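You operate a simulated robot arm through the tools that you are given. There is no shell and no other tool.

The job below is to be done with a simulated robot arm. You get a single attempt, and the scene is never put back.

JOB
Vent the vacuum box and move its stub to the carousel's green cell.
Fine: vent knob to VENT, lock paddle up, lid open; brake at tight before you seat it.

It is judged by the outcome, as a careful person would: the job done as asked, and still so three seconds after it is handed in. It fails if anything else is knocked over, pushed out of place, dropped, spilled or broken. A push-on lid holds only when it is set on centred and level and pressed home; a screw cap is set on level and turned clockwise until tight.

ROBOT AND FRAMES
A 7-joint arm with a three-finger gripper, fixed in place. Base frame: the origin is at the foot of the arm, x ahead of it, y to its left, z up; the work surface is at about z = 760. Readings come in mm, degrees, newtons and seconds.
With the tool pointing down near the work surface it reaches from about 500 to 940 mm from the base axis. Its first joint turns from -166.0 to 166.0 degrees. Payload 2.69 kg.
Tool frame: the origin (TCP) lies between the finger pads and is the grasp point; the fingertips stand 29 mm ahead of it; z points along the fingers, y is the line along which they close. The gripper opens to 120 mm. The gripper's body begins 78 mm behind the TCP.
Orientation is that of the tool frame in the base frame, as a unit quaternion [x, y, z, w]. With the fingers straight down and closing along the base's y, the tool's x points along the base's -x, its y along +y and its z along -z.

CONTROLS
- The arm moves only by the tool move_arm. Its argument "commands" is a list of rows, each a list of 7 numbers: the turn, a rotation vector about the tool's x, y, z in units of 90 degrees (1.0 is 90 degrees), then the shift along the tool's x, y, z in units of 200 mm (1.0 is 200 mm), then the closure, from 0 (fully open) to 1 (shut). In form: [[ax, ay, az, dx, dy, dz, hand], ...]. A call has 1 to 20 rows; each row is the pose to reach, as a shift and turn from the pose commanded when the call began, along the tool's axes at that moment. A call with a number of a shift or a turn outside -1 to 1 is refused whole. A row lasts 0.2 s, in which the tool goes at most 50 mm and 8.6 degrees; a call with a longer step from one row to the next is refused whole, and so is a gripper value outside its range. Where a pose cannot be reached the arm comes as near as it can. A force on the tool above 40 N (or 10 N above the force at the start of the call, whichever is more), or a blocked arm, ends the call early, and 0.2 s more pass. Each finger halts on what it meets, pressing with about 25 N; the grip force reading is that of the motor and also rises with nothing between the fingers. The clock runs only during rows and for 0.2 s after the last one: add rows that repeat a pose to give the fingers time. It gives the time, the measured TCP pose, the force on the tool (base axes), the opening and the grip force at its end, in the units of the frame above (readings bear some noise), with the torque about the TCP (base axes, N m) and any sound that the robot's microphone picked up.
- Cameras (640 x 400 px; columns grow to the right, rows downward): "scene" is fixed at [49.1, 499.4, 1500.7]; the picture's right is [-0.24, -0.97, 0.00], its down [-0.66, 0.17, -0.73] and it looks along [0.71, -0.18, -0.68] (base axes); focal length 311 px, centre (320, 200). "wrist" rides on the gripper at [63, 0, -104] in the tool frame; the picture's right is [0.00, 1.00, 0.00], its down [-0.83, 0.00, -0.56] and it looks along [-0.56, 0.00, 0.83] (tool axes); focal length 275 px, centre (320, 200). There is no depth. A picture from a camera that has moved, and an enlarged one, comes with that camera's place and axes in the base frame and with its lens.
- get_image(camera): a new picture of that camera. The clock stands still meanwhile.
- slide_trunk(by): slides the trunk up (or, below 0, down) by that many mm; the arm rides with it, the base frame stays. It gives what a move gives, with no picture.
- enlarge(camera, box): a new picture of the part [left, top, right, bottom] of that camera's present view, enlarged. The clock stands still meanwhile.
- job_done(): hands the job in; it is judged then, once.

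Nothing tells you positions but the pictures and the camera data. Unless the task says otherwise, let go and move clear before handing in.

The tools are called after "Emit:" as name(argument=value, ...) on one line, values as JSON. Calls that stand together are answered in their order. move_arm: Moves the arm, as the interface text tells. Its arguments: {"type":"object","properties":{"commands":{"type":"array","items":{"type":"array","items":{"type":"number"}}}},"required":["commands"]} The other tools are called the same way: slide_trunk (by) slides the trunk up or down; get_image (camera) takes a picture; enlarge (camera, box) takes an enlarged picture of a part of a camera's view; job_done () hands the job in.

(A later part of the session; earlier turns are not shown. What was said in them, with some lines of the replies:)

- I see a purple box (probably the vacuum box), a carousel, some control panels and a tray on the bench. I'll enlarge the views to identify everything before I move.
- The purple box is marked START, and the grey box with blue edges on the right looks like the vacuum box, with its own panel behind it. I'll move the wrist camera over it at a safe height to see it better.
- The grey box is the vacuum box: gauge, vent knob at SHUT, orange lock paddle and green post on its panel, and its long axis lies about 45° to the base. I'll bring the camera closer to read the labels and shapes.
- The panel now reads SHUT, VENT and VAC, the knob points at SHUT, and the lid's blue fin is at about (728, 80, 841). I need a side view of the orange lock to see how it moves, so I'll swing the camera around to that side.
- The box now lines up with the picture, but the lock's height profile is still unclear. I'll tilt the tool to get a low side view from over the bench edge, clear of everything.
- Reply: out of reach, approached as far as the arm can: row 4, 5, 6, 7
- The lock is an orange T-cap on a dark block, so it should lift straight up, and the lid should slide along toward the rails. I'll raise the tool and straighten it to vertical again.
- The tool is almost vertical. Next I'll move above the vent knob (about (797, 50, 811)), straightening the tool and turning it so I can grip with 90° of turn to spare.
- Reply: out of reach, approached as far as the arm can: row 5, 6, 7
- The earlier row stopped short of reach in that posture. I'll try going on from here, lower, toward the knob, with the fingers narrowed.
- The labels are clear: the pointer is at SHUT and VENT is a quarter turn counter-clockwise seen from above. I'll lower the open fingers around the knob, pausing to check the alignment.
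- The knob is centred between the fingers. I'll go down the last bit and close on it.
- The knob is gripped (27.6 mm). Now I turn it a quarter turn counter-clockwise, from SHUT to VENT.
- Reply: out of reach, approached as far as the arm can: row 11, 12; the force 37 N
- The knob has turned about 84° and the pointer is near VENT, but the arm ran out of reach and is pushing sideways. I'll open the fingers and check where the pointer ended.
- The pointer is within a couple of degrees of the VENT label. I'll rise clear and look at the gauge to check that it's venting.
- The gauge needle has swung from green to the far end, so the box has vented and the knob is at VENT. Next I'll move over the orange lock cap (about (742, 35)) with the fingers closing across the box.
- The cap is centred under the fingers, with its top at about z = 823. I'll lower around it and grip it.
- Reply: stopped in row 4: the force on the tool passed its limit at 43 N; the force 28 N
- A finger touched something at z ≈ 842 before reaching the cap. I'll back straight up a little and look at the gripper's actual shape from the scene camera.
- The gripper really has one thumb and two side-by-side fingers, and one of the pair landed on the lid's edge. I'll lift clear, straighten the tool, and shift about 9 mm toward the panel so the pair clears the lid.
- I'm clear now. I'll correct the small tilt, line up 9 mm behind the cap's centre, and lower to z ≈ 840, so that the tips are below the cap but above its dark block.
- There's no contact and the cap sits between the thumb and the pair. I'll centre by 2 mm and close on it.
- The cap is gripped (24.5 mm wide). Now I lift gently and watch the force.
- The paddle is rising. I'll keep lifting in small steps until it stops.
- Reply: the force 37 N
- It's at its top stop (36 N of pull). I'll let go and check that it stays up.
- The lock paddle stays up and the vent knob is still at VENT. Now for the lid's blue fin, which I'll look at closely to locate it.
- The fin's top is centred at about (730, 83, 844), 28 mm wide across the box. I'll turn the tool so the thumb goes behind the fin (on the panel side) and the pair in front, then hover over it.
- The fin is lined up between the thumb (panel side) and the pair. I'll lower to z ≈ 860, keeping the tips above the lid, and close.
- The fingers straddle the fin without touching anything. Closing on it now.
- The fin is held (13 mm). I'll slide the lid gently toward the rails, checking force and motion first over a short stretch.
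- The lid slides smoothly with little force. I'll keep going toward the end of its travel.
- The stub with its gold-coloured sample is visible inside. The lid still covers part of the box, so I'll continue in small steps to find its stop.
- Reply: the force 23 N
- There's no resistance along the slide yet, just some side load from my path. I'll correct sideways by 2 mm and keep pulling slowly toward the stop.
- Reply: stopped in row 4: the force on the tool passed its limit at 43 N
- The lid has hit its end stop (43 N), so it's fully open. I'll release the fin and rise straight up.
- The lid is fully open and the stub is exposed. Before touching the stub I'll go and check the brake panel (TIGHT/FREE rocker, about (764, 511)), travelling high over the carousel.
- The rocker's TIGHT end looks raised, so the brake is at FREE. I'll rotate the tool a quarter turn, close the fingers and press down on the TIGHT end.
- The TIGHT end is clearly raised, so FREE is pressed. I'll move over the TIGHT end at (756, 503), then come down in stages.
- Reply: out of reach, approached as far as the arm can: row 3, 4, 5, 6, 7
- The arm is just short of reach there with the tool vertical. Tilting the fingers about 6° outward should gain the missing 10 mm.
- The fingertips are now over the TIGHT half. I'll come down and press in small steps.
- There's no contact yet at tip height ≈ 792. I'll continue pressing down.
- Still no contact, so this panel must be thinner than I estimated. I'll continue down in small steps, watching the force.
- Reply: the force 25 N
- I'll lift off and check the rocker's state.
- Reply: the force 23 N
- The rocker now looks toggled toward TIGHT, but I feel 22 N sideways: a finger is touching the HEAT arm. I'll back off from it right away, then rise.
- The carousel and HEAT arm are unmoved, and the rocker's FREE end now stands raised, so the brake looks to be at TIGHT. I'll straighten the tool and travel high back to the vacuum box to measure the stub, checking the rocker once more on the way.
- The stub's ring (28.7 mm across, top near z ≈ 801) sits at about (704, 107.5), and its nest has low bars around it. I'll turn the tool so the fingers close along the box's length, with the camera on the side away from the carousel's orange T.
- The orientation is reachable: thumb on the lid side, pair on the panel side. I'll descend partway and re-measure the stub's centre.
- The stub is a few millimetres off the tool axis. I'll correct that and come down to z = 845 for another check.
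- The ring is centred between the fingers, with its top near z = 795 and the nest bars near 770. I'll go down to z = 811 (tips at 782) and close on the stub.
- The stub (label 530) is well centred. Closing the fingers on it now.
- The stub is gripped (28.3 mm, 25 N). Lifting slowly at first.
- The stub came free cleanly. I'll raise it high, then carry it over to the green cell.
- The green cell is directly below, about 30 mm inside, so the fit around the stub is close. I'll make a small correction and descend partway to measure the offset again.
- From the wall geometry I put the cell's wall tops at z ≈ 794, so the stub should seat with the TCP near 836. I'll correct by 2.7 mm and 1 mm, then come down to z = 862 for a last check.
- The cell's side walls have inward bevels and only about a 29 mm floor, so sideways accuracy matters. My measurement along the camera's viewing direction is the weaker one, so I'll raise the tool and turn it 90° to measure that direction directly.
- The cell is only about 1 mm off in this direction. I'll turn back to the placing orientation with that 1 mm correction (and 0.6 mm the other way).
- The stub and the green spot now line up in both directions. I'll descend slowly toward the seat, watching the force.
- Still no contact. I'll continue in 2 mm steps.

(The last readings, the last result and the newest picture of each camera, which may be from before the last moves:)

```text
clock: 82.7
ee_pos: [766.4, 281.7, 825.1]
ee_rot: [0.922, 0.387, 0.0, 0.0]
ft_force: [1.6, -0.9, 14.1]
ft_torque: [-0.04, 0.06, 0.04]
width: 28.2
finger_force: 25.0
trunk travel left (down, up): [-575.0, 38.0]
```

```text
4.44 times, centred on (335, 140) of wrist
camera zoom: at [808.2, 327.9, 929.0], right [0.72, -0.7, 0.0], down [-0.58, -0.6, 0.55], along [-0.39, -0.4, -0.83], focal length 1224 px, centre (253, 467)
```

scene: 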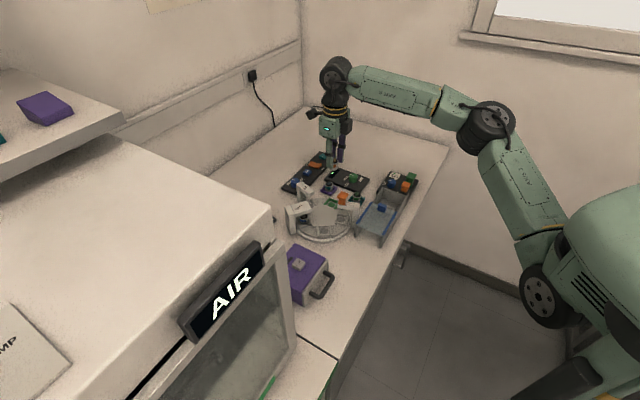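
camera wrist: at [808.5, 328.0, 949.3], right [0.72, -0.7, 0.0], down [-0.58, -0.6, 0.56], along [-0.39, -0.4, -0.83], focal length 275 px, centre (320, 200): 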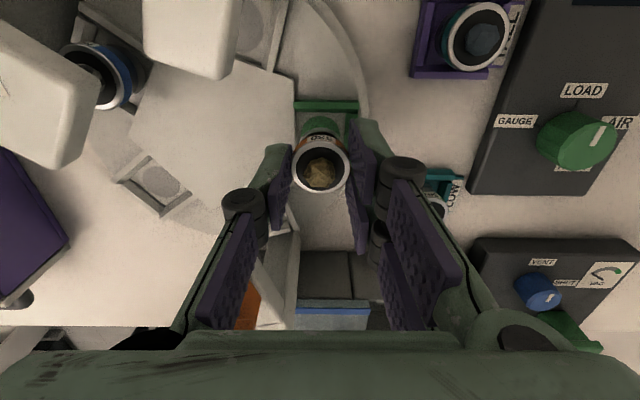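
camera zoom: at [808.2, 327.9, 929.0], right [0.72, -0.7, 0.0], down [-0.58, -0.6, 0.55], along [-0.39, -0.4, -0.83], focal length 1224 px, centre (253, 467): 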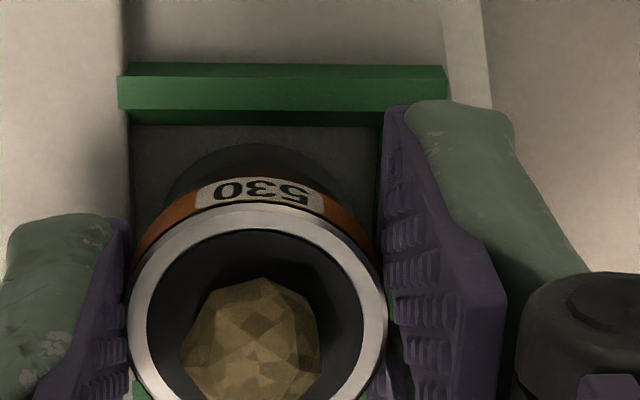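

Contact with the floor: 14 N, the green spot is fully covered, and the gap to the wall is even. I'll release gently.

Emit:
move_arm(commands=[[0, 0, 0, 0, 0, -0.004, 0.85], [0, 0, 0, 0, 0, -0.004, 0.78], [0, 0, 0, 0, 0, -0.004, 0.74], [0, 0, 0, 0, 0, -0.004, 0.7], [0, 0, 0, 0, 0, -0.004, 0.68], [0, 0, 0, 0, 0, -0.004, 0.68]])

Emit:
enlarge(camera="wrist", box=[230, 95, 410, 225])

```text
clock: 84.1
ee_pos: [764.5, 280.9, 822.5]
ee_rot: [0.922, 0.387, -0.001, -0.001]
ft_force: [-0.6, 0.5, -0.6]
ft_torque: [0.04, -0.02, 0.01]
width: 38.3
finger_force: 0.1
trunk travel left (down, up): [-575.0, 38.0]
```

```text
3.08 times, centred on (320, 160) of wrist
camera zoom: at [808.3, 328.0, 927.2], right [0.72, -0.7, 0.0], down [-0.58, -0.6, 0.56], along [-0.39, -0.4, -0.83], focal length 847 px, centre (320, 323)
```

zoom: 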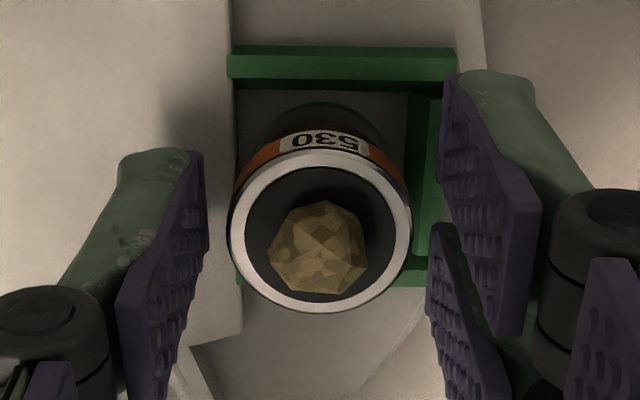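

The stub stands free and upright in the green cell. I'll rise straight up and check it.

Emit:
move_arm(commands=[[0, 0, 0, 0, 0, -0.06, 0.68], [0, 0, 0, 0, 0, -0.15, 0.68], [0, 0, 0, 0, 0, -0.3, 0.68], [0, 0, 0, 0, 0, -0.45, 0.68], [0, 0, 0, 0, 0, -0.55, 0.68], [0, 0, 0, 0, 0, -0.55, 0.68]])

Emit:
get_image(camera="wrist")

Emit:
enlarge(camera="wrist", box=[260, 50, 380, 140])

Emit:
enlarge(camera="scene", box=[280, 160, 380, 250])

```text
clock: 85.5
ee_pos: [763.4, 281.6, 933.3]
ee_rot: [0.922, 0.387, -0.001, -0.001]
ft_force: [-0.5, 0.3, 0.7]
ft_torque: [0.03, 0.01, 0.0]
width: 38.3
finger_force: 0.1
trunk travel left (down, up): [-575.0, 38.0]
```

```text
taken
camera wrist: at [807.0, 327.0, 1038.1], right [0.72, -0.7, 0.0], down [-0.58, -0.6, 0.56], along [-0.39, -0.4, -0.83], focal length 275 px, centre (320, 200)
```

wrist: 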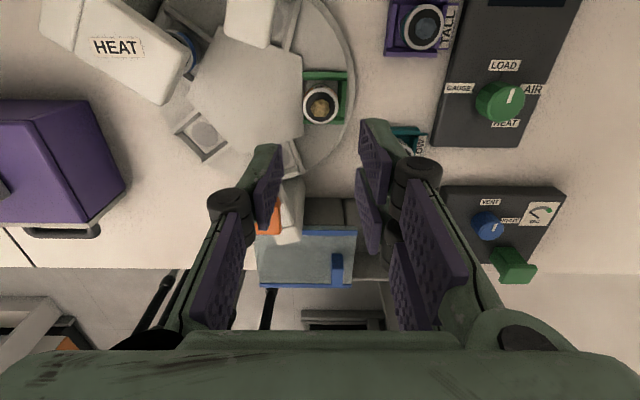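

```text
4.44 times, centred on (320, 95) of wrist
camera zoom: at [807.0, 327.0, 1038.1], right [0.72, -0.7, 0.0], down [-0.58, -0.6, 0.56], along [-0.39, -0.4, -0.83], focal length 1224 px, centre (320, 667)
```

zoom: 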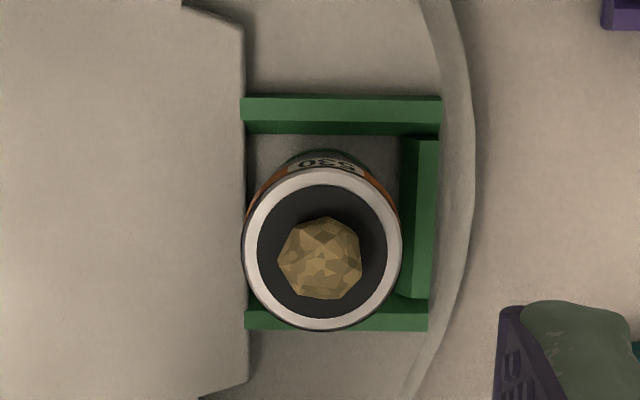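

```text
4.44 times, centred on (330, 205) of scene
camera zoom: at [49.1, 499.4, 1500.7], right [-0.24, -0.97, 0.0], down [-0.66, 0.17, -0.73], along [0.71, -0.18, -0.68], focal length 1380 px, centre (276, 178)
```

zoom: 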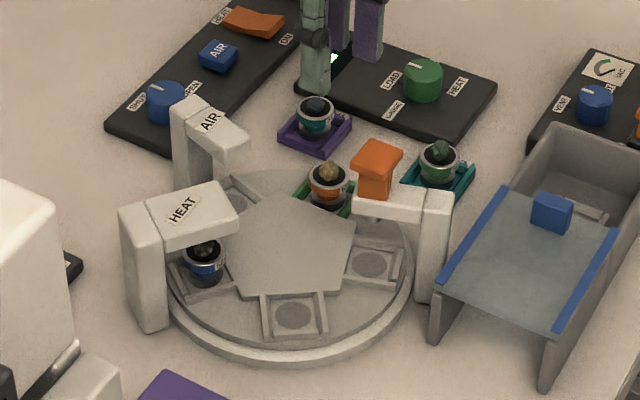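

The stub sits level in the green cell and nothing nearby has moved. I'll check the vent knob, lock, lid and brake before handing in.

Emit:
enlarge(camera="wrist", box=[430, 170, 580, 290])

Emit:
enlarge(camera="scene", box=[350, 160, 440, 250])

Emit:
move_arm(commands=[[0, 0, 0, 0.02, -0.05, -0.1, 0.68], [0, 0, 0, 0.08, -0.15, -0.2, 0.68], [0, 0, 0, 0.18, -0.28, -0.25, 0.68], [0, 0, 0, 0.28, -0.4, -0.25, 0.68], [0, 0, 0, 0.36, -0.5, -0.25, 0.68], [0, 0, 0, 0.36, -0.5, -0.25, 0.68]])

Emit:
get_image(camera="wrist")

```text
3.33 times, centred on (505, 230) of wrist
camera zoom: at [807.0, 327.0, 1038.1], right [0.72, -0.7, 0.0], down [-0.58, -0.6, 0.56], along [-0.39, -0.4, -0.83], focal length 918 px, centre (-297, 100)
```

zoom: 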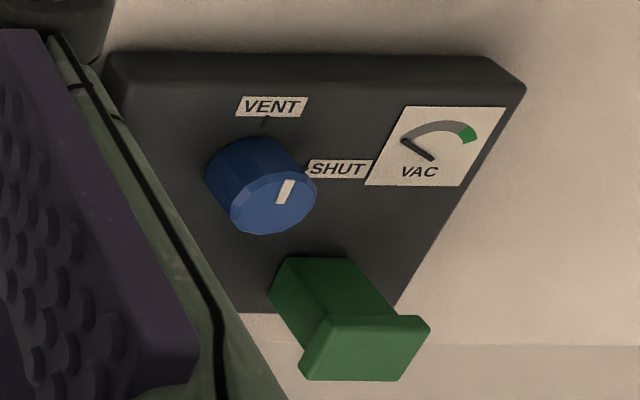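

```text
4.44 times, centred on (395, 205) of scene
camera zoom: at [49.1, 499.4, 1500.7], right [-0.24, -0.97, 0.0], down [-0.66, 0.17, -0.73], along [0.71, -0.18, -0.68], focal length 1380 px, centre (-13, 178)
```

zoom: 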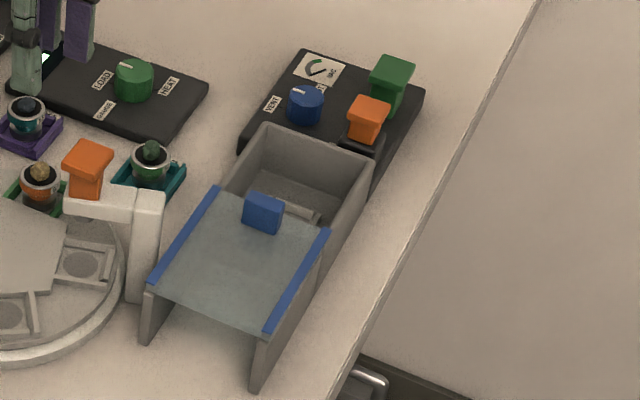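

```text
clock: 86.9
ee_pos: [744.4, 403.1, 981.3]
ee_rot: [0.922, 0.388, -0.001, -0.001]
ft_force: [0.4, 0.4, -0.4]
ft_torque: [-0.01, -0.03, -0.01]
width: 38.3
finger_force: 0.0
trunk travel left (down, up): [-575.0, 38.0]
```

```text
taken
camera wrist: at [787.7, 449.1, 1086.3], right [0.72, -0.7, 0.0], down [-0.58, -0.6, 0.56], along [-0.39, -0.4, -0.83], focal length 275 px, centre (320, 200)
```

wrist: 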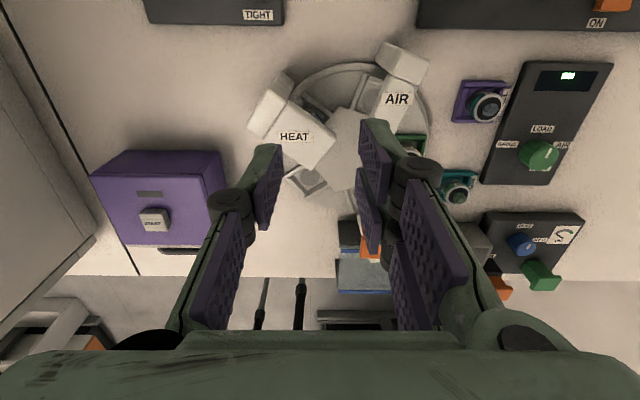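

The brake isn't fully in view, and the vent pointer may be a few degrees short of VENT, so I'll check both closely. First the brake, from the same pose as my "before" picture.

Emit:
move_arm(commands=[[0, 0, -0.09, -0.01, -0.03, 0, 0.68], [0, 0, -0.18, -0.02, -0.05, 0, 0.68], [0, 0, -0.27, -0.03, -0.08, 0, 0.68], [0, 0, -0.36, -0.04, -0.1, 0, 0.68], [0, 0, -0.45, -0.05, -0.13, 0, 0.68], [0, 0, -0.54, -0.06, -0.15, 0, 0.68], [0, 0, -0.63, -0.07, -0.18, 0.02, 0.68], [0, 0, -0.72, -0.08, -0.2, 0.04, 0.68], [0, 0, -0.81, -0.09, -0.23, 0.06, 0.68], [0, 0, -0.9, -0.098, -0.26, 0.08, 0.68], [0, 0, -0.98, -0.098, -0.26, 0.08, 0.68], [0, 0, -0.995, -0.098, -0.26, 0.08, 0.68], [0, 0, -0.995, -0.098, -0.26, 0.08, 0.68]])

Emit:
get_image(camera="wrist")

Emit:
enlarge(camera="wrist", box=[380, 0, 500, 110])

```text
clock: 89.7
ee_pos: [693.5, 426.1, 964.9]
ee_rot: [0.381, 0.924, 0.0, -0.001]
ft_force: [0.3, 0.4, -0.4]
ft_torque: [0.0, 0.02, 0.01]
width: 38.3
finger_force: 0.0
trunk travel left (down, up): [-575.0, 38.0]
```

```text
taken
camera wrist: at [647.9, 470.4, 1070.9], right [0.7, 0.71, 0.0], down [0.59, -0.58, 0.55], along [0.39, -0.39, -0.83], focal length 275 px, centre (320, 200)
```

wrist: 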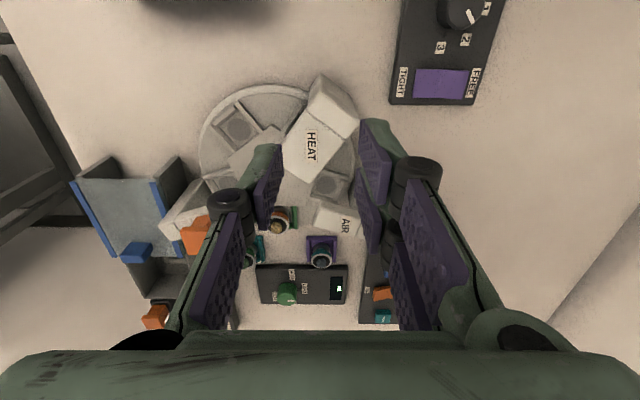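

```text
3.64 times, centred on (440, 55) of wrist
camera zoom: at [647.9, 470.4, 1070.9], right [0.7, 0.71, 0.0], down [0.59, -0.58, 0.55], along [0.39, -0.39, -0.83], focal length 1001 px, centre (-116, 727)
```

zoom: 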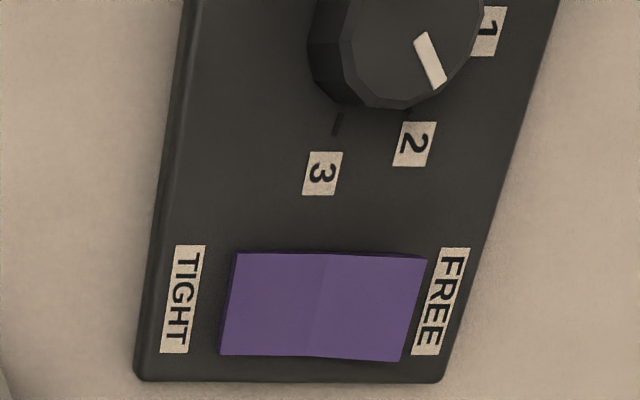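

Compared with the "before" picture, the TIGHT end is now down and the FREE end up, so the brake is at tight. Next I'll go back over the vent knob, travelling high, and measure its pointer from above.

Emit:
move_arm(commands=[[0, 0, 0, -0.1, -0.07, -0.02, 0.6], [0, 0, 0, -0.27, -0.18, -0.04, 0.6], [0, 0, 0, -0.44, -0.3, -0.04, 0.6], [0, 0, 0, -0.61, -0.42, -0.04, 0.6], [0, 0, 0, -0.768, -0.526, -0.04, 0.6], [0, 0, 0, -0.768, -0.526, -0.04, 0.6]])

Emit:
move_arm(commands=[[0, 0, 0, -0.15, -0.1, 0, 0.6], [0, 0, 0, -0.33, -0.22, 0, 0.6], [0, 0, 0, -0.51, -0.34, 0.05, 0.6], [0, 0, 0, -0.69, -0.46, 0.15, 0.6], [0, 0, 0, -0.768, -0.526, 0.22, 0.6], [0, 0, 0, -0.768, -0.526, 0.22, 0.6]])

Emit:
get_image(camera="wrist")

```text
clock: 91.1
ee_pos: [726.0, 242.2, 972.7]
ee_rot: [0.381, 0.925, 0.0, -0.001]
ft_force: [0.1, -0.9, -1.0]
ft_torque: [0.0, 0.01, 0.04]
width: 48.1
finger_force: 0.0
trunk travel left (down, up): [-575.0, 38.0]
```

```text
clock: 92.5
ee_pos: [760.0, 58.2, 929.4]
ee_rot: [0.381, 0.924, 0.0, -0.001]
ft_force: [-0.3, 0.9, -0.7]
ft_torque: [0.0, 0.02, -0.02]
width: 47.8
finger_force: 0.1
trunk travel left (down, up): [-575.0, 38.0]
```

```text
taken
camera wrist: at [714.8, 103.2, 1034.6], right [0.7, 0.71, 0.0], down [0.59, -0.58, 0.55], along [0.39, -0.39, -0.83], focal length 275 px, centre (320, 200)
```

wrist: 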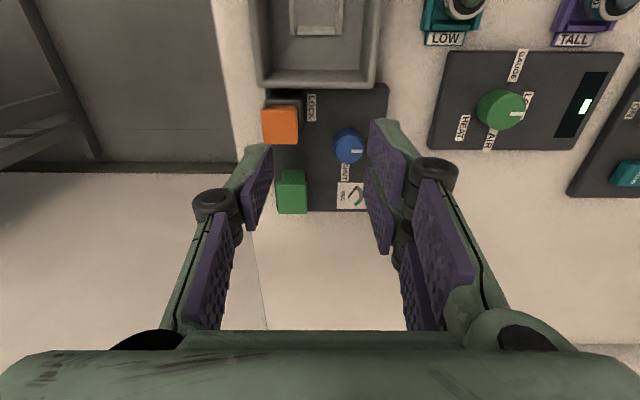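

Emit:
move_arm(commands=[[0, 0, 0, -0.06, 0.05, 0.05, 0.6], [0, 0, 0, -0.117, 0.095, 0.1, 0.6], [0, 0, 0, -0.117, 0.095, 0.1, 0.6]])

Emit:
enlarge(camera="wrist", box=[280, 80, 400, 180])

```text
clock: 93.3
ee_pos: [791.5, 55.3, 910.6]
ee_rot: [0.381, 0.924, -0.001, -0.002]
ft_force: [0.1, 0.8, 0.2]
ft_torque: [0.03, 0.0, -0.01]
width: 47.9
finger_force: 0.1
trunk travel left (down, up): [-575.0, 38.0]
```

```text
4.00 times, centred on (340, 130) of wrist
camera zoom: at [746.1, 100.3, 1015.0], right [0.7, 0.71, 0.0], down [0.59, -0.58, 0.55], along [0.39, -0.39, -0.83], focal length 1101 px, centre (240, 480)
```

zoom: 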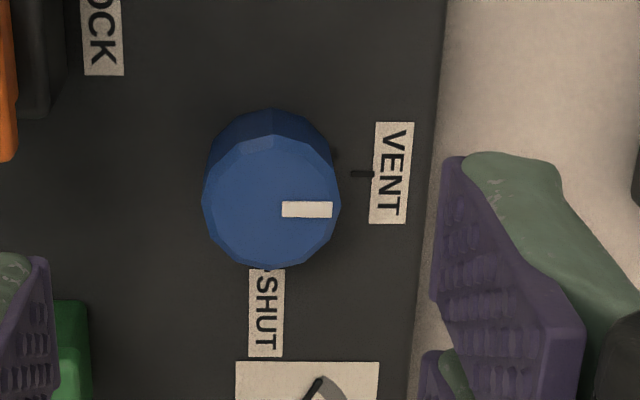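

From directly above, the pointer lines up with the VENT tick to within about 2°, so there's no need to touch it again. I'll raise the arm clear and take a last overall look.

Emit:
move_arm(commands=[[0, 0, 0, 0.05, 0, -0.15, 0.6], [0, 0, 0, 0.15, 0, -0.3, 0.6], [0, 0, 0, 0.25, 0, -0.45, 0.6], [0, 0, 0, 0.35, 0, -0.55, 0.6], [0, 0, 0, 0.35, 0, -0.55, 0.6]])

Emit:
get_image(camera="wrist")

Emit:
get_image(camera="scene")

Emit:
enlarge(camera="scene", box=[270, 150, 430, 260])

```text
clock: 94.5
ee_pos: [741.8, 106.3, 1021.2]
ee_rot: [0.382, 0.924, -0.001, 0.0]
ft_force: [0.3, -0.1, 0.1]
ft_torque: [0.02, 0.01, -0.02]
width: 48.1
finger_force: 0.0
trunk travel left (down, up): [-575.0, 38.0]
```

```text
taken
camera wrist: at [696.3, 150.8, 1124.8], right [0.7, 0.71, 0.0], down [0.59, -0.58, 0.55], along [0.39, -0.39, -0.83], focal length 275 px, centre (320, 200)
```

wrist: 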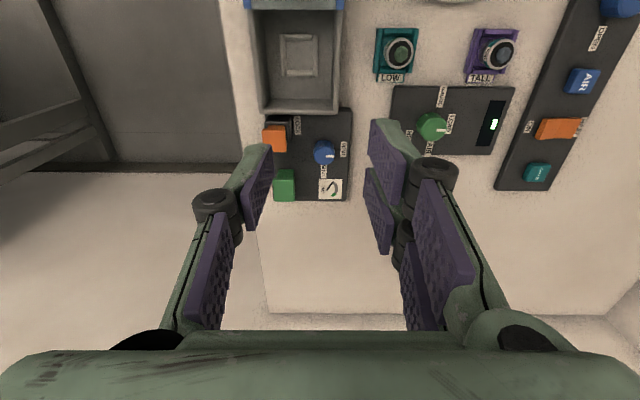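

```text
taken
```

scene: 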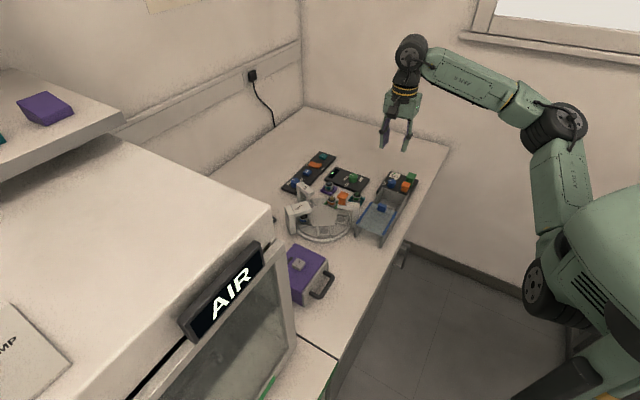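

```text
3.64 times, centred on (350, 205) of scene
camera zoom: at [49.1, 499.4, 1500.7], right [-0.24, -0.97, 0.0], down [-0.66, 0.17, -0.73], along [0.71, -0.18, -0.68], focal length 1130 px, centre (211, 182)
```

zoom: 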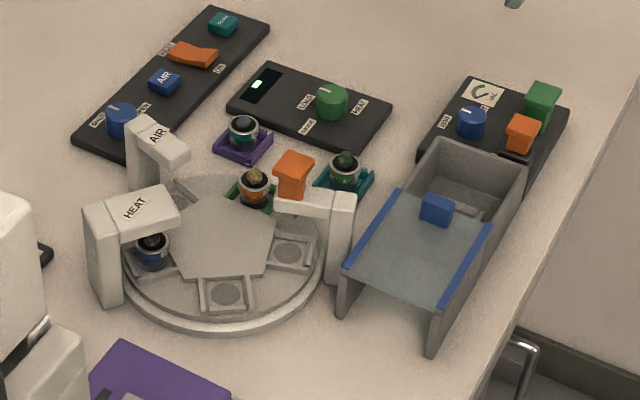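

Everything is in place: vent knob at VENT, lock paddle up, lid fully open, brake at tight, and the stub seated upright in the green cell. The arm is clear and nothing else has moved, so I'm handing in.

Emit:
job_done()

```text
The job is handed in.
```

The vacuum box is vented and its stub (label 530) is in the carousel's green cell, upright and released. I've handed the job in; the tool only confirmed that it was received.

- **Vent knob:** it points at VENT to within about 2°. The gauge needle swung fully out of the green after the turn.
- **Lock paddle:** I pulled it up to its stop and it stayed there.
- **Lid:** it is slid fully open, up against its end stop.
- **Brake:** I pressed it to TIGHT before seating the stub. A later picture from the same spot showed the TIGHT end down.
- **Stub:** it went down until it touched the cell floor. It looked level and centred, covering the green spot.

I made contact twice where I didn't mean to. A finger landed on the lid's edge while I was reaching for the lock, at about 43 N. Later the closed fingers pushed against the carousel's HEAT arm at about 22 N. In the pictures taken afterwards nothing had moved or been knocked over.
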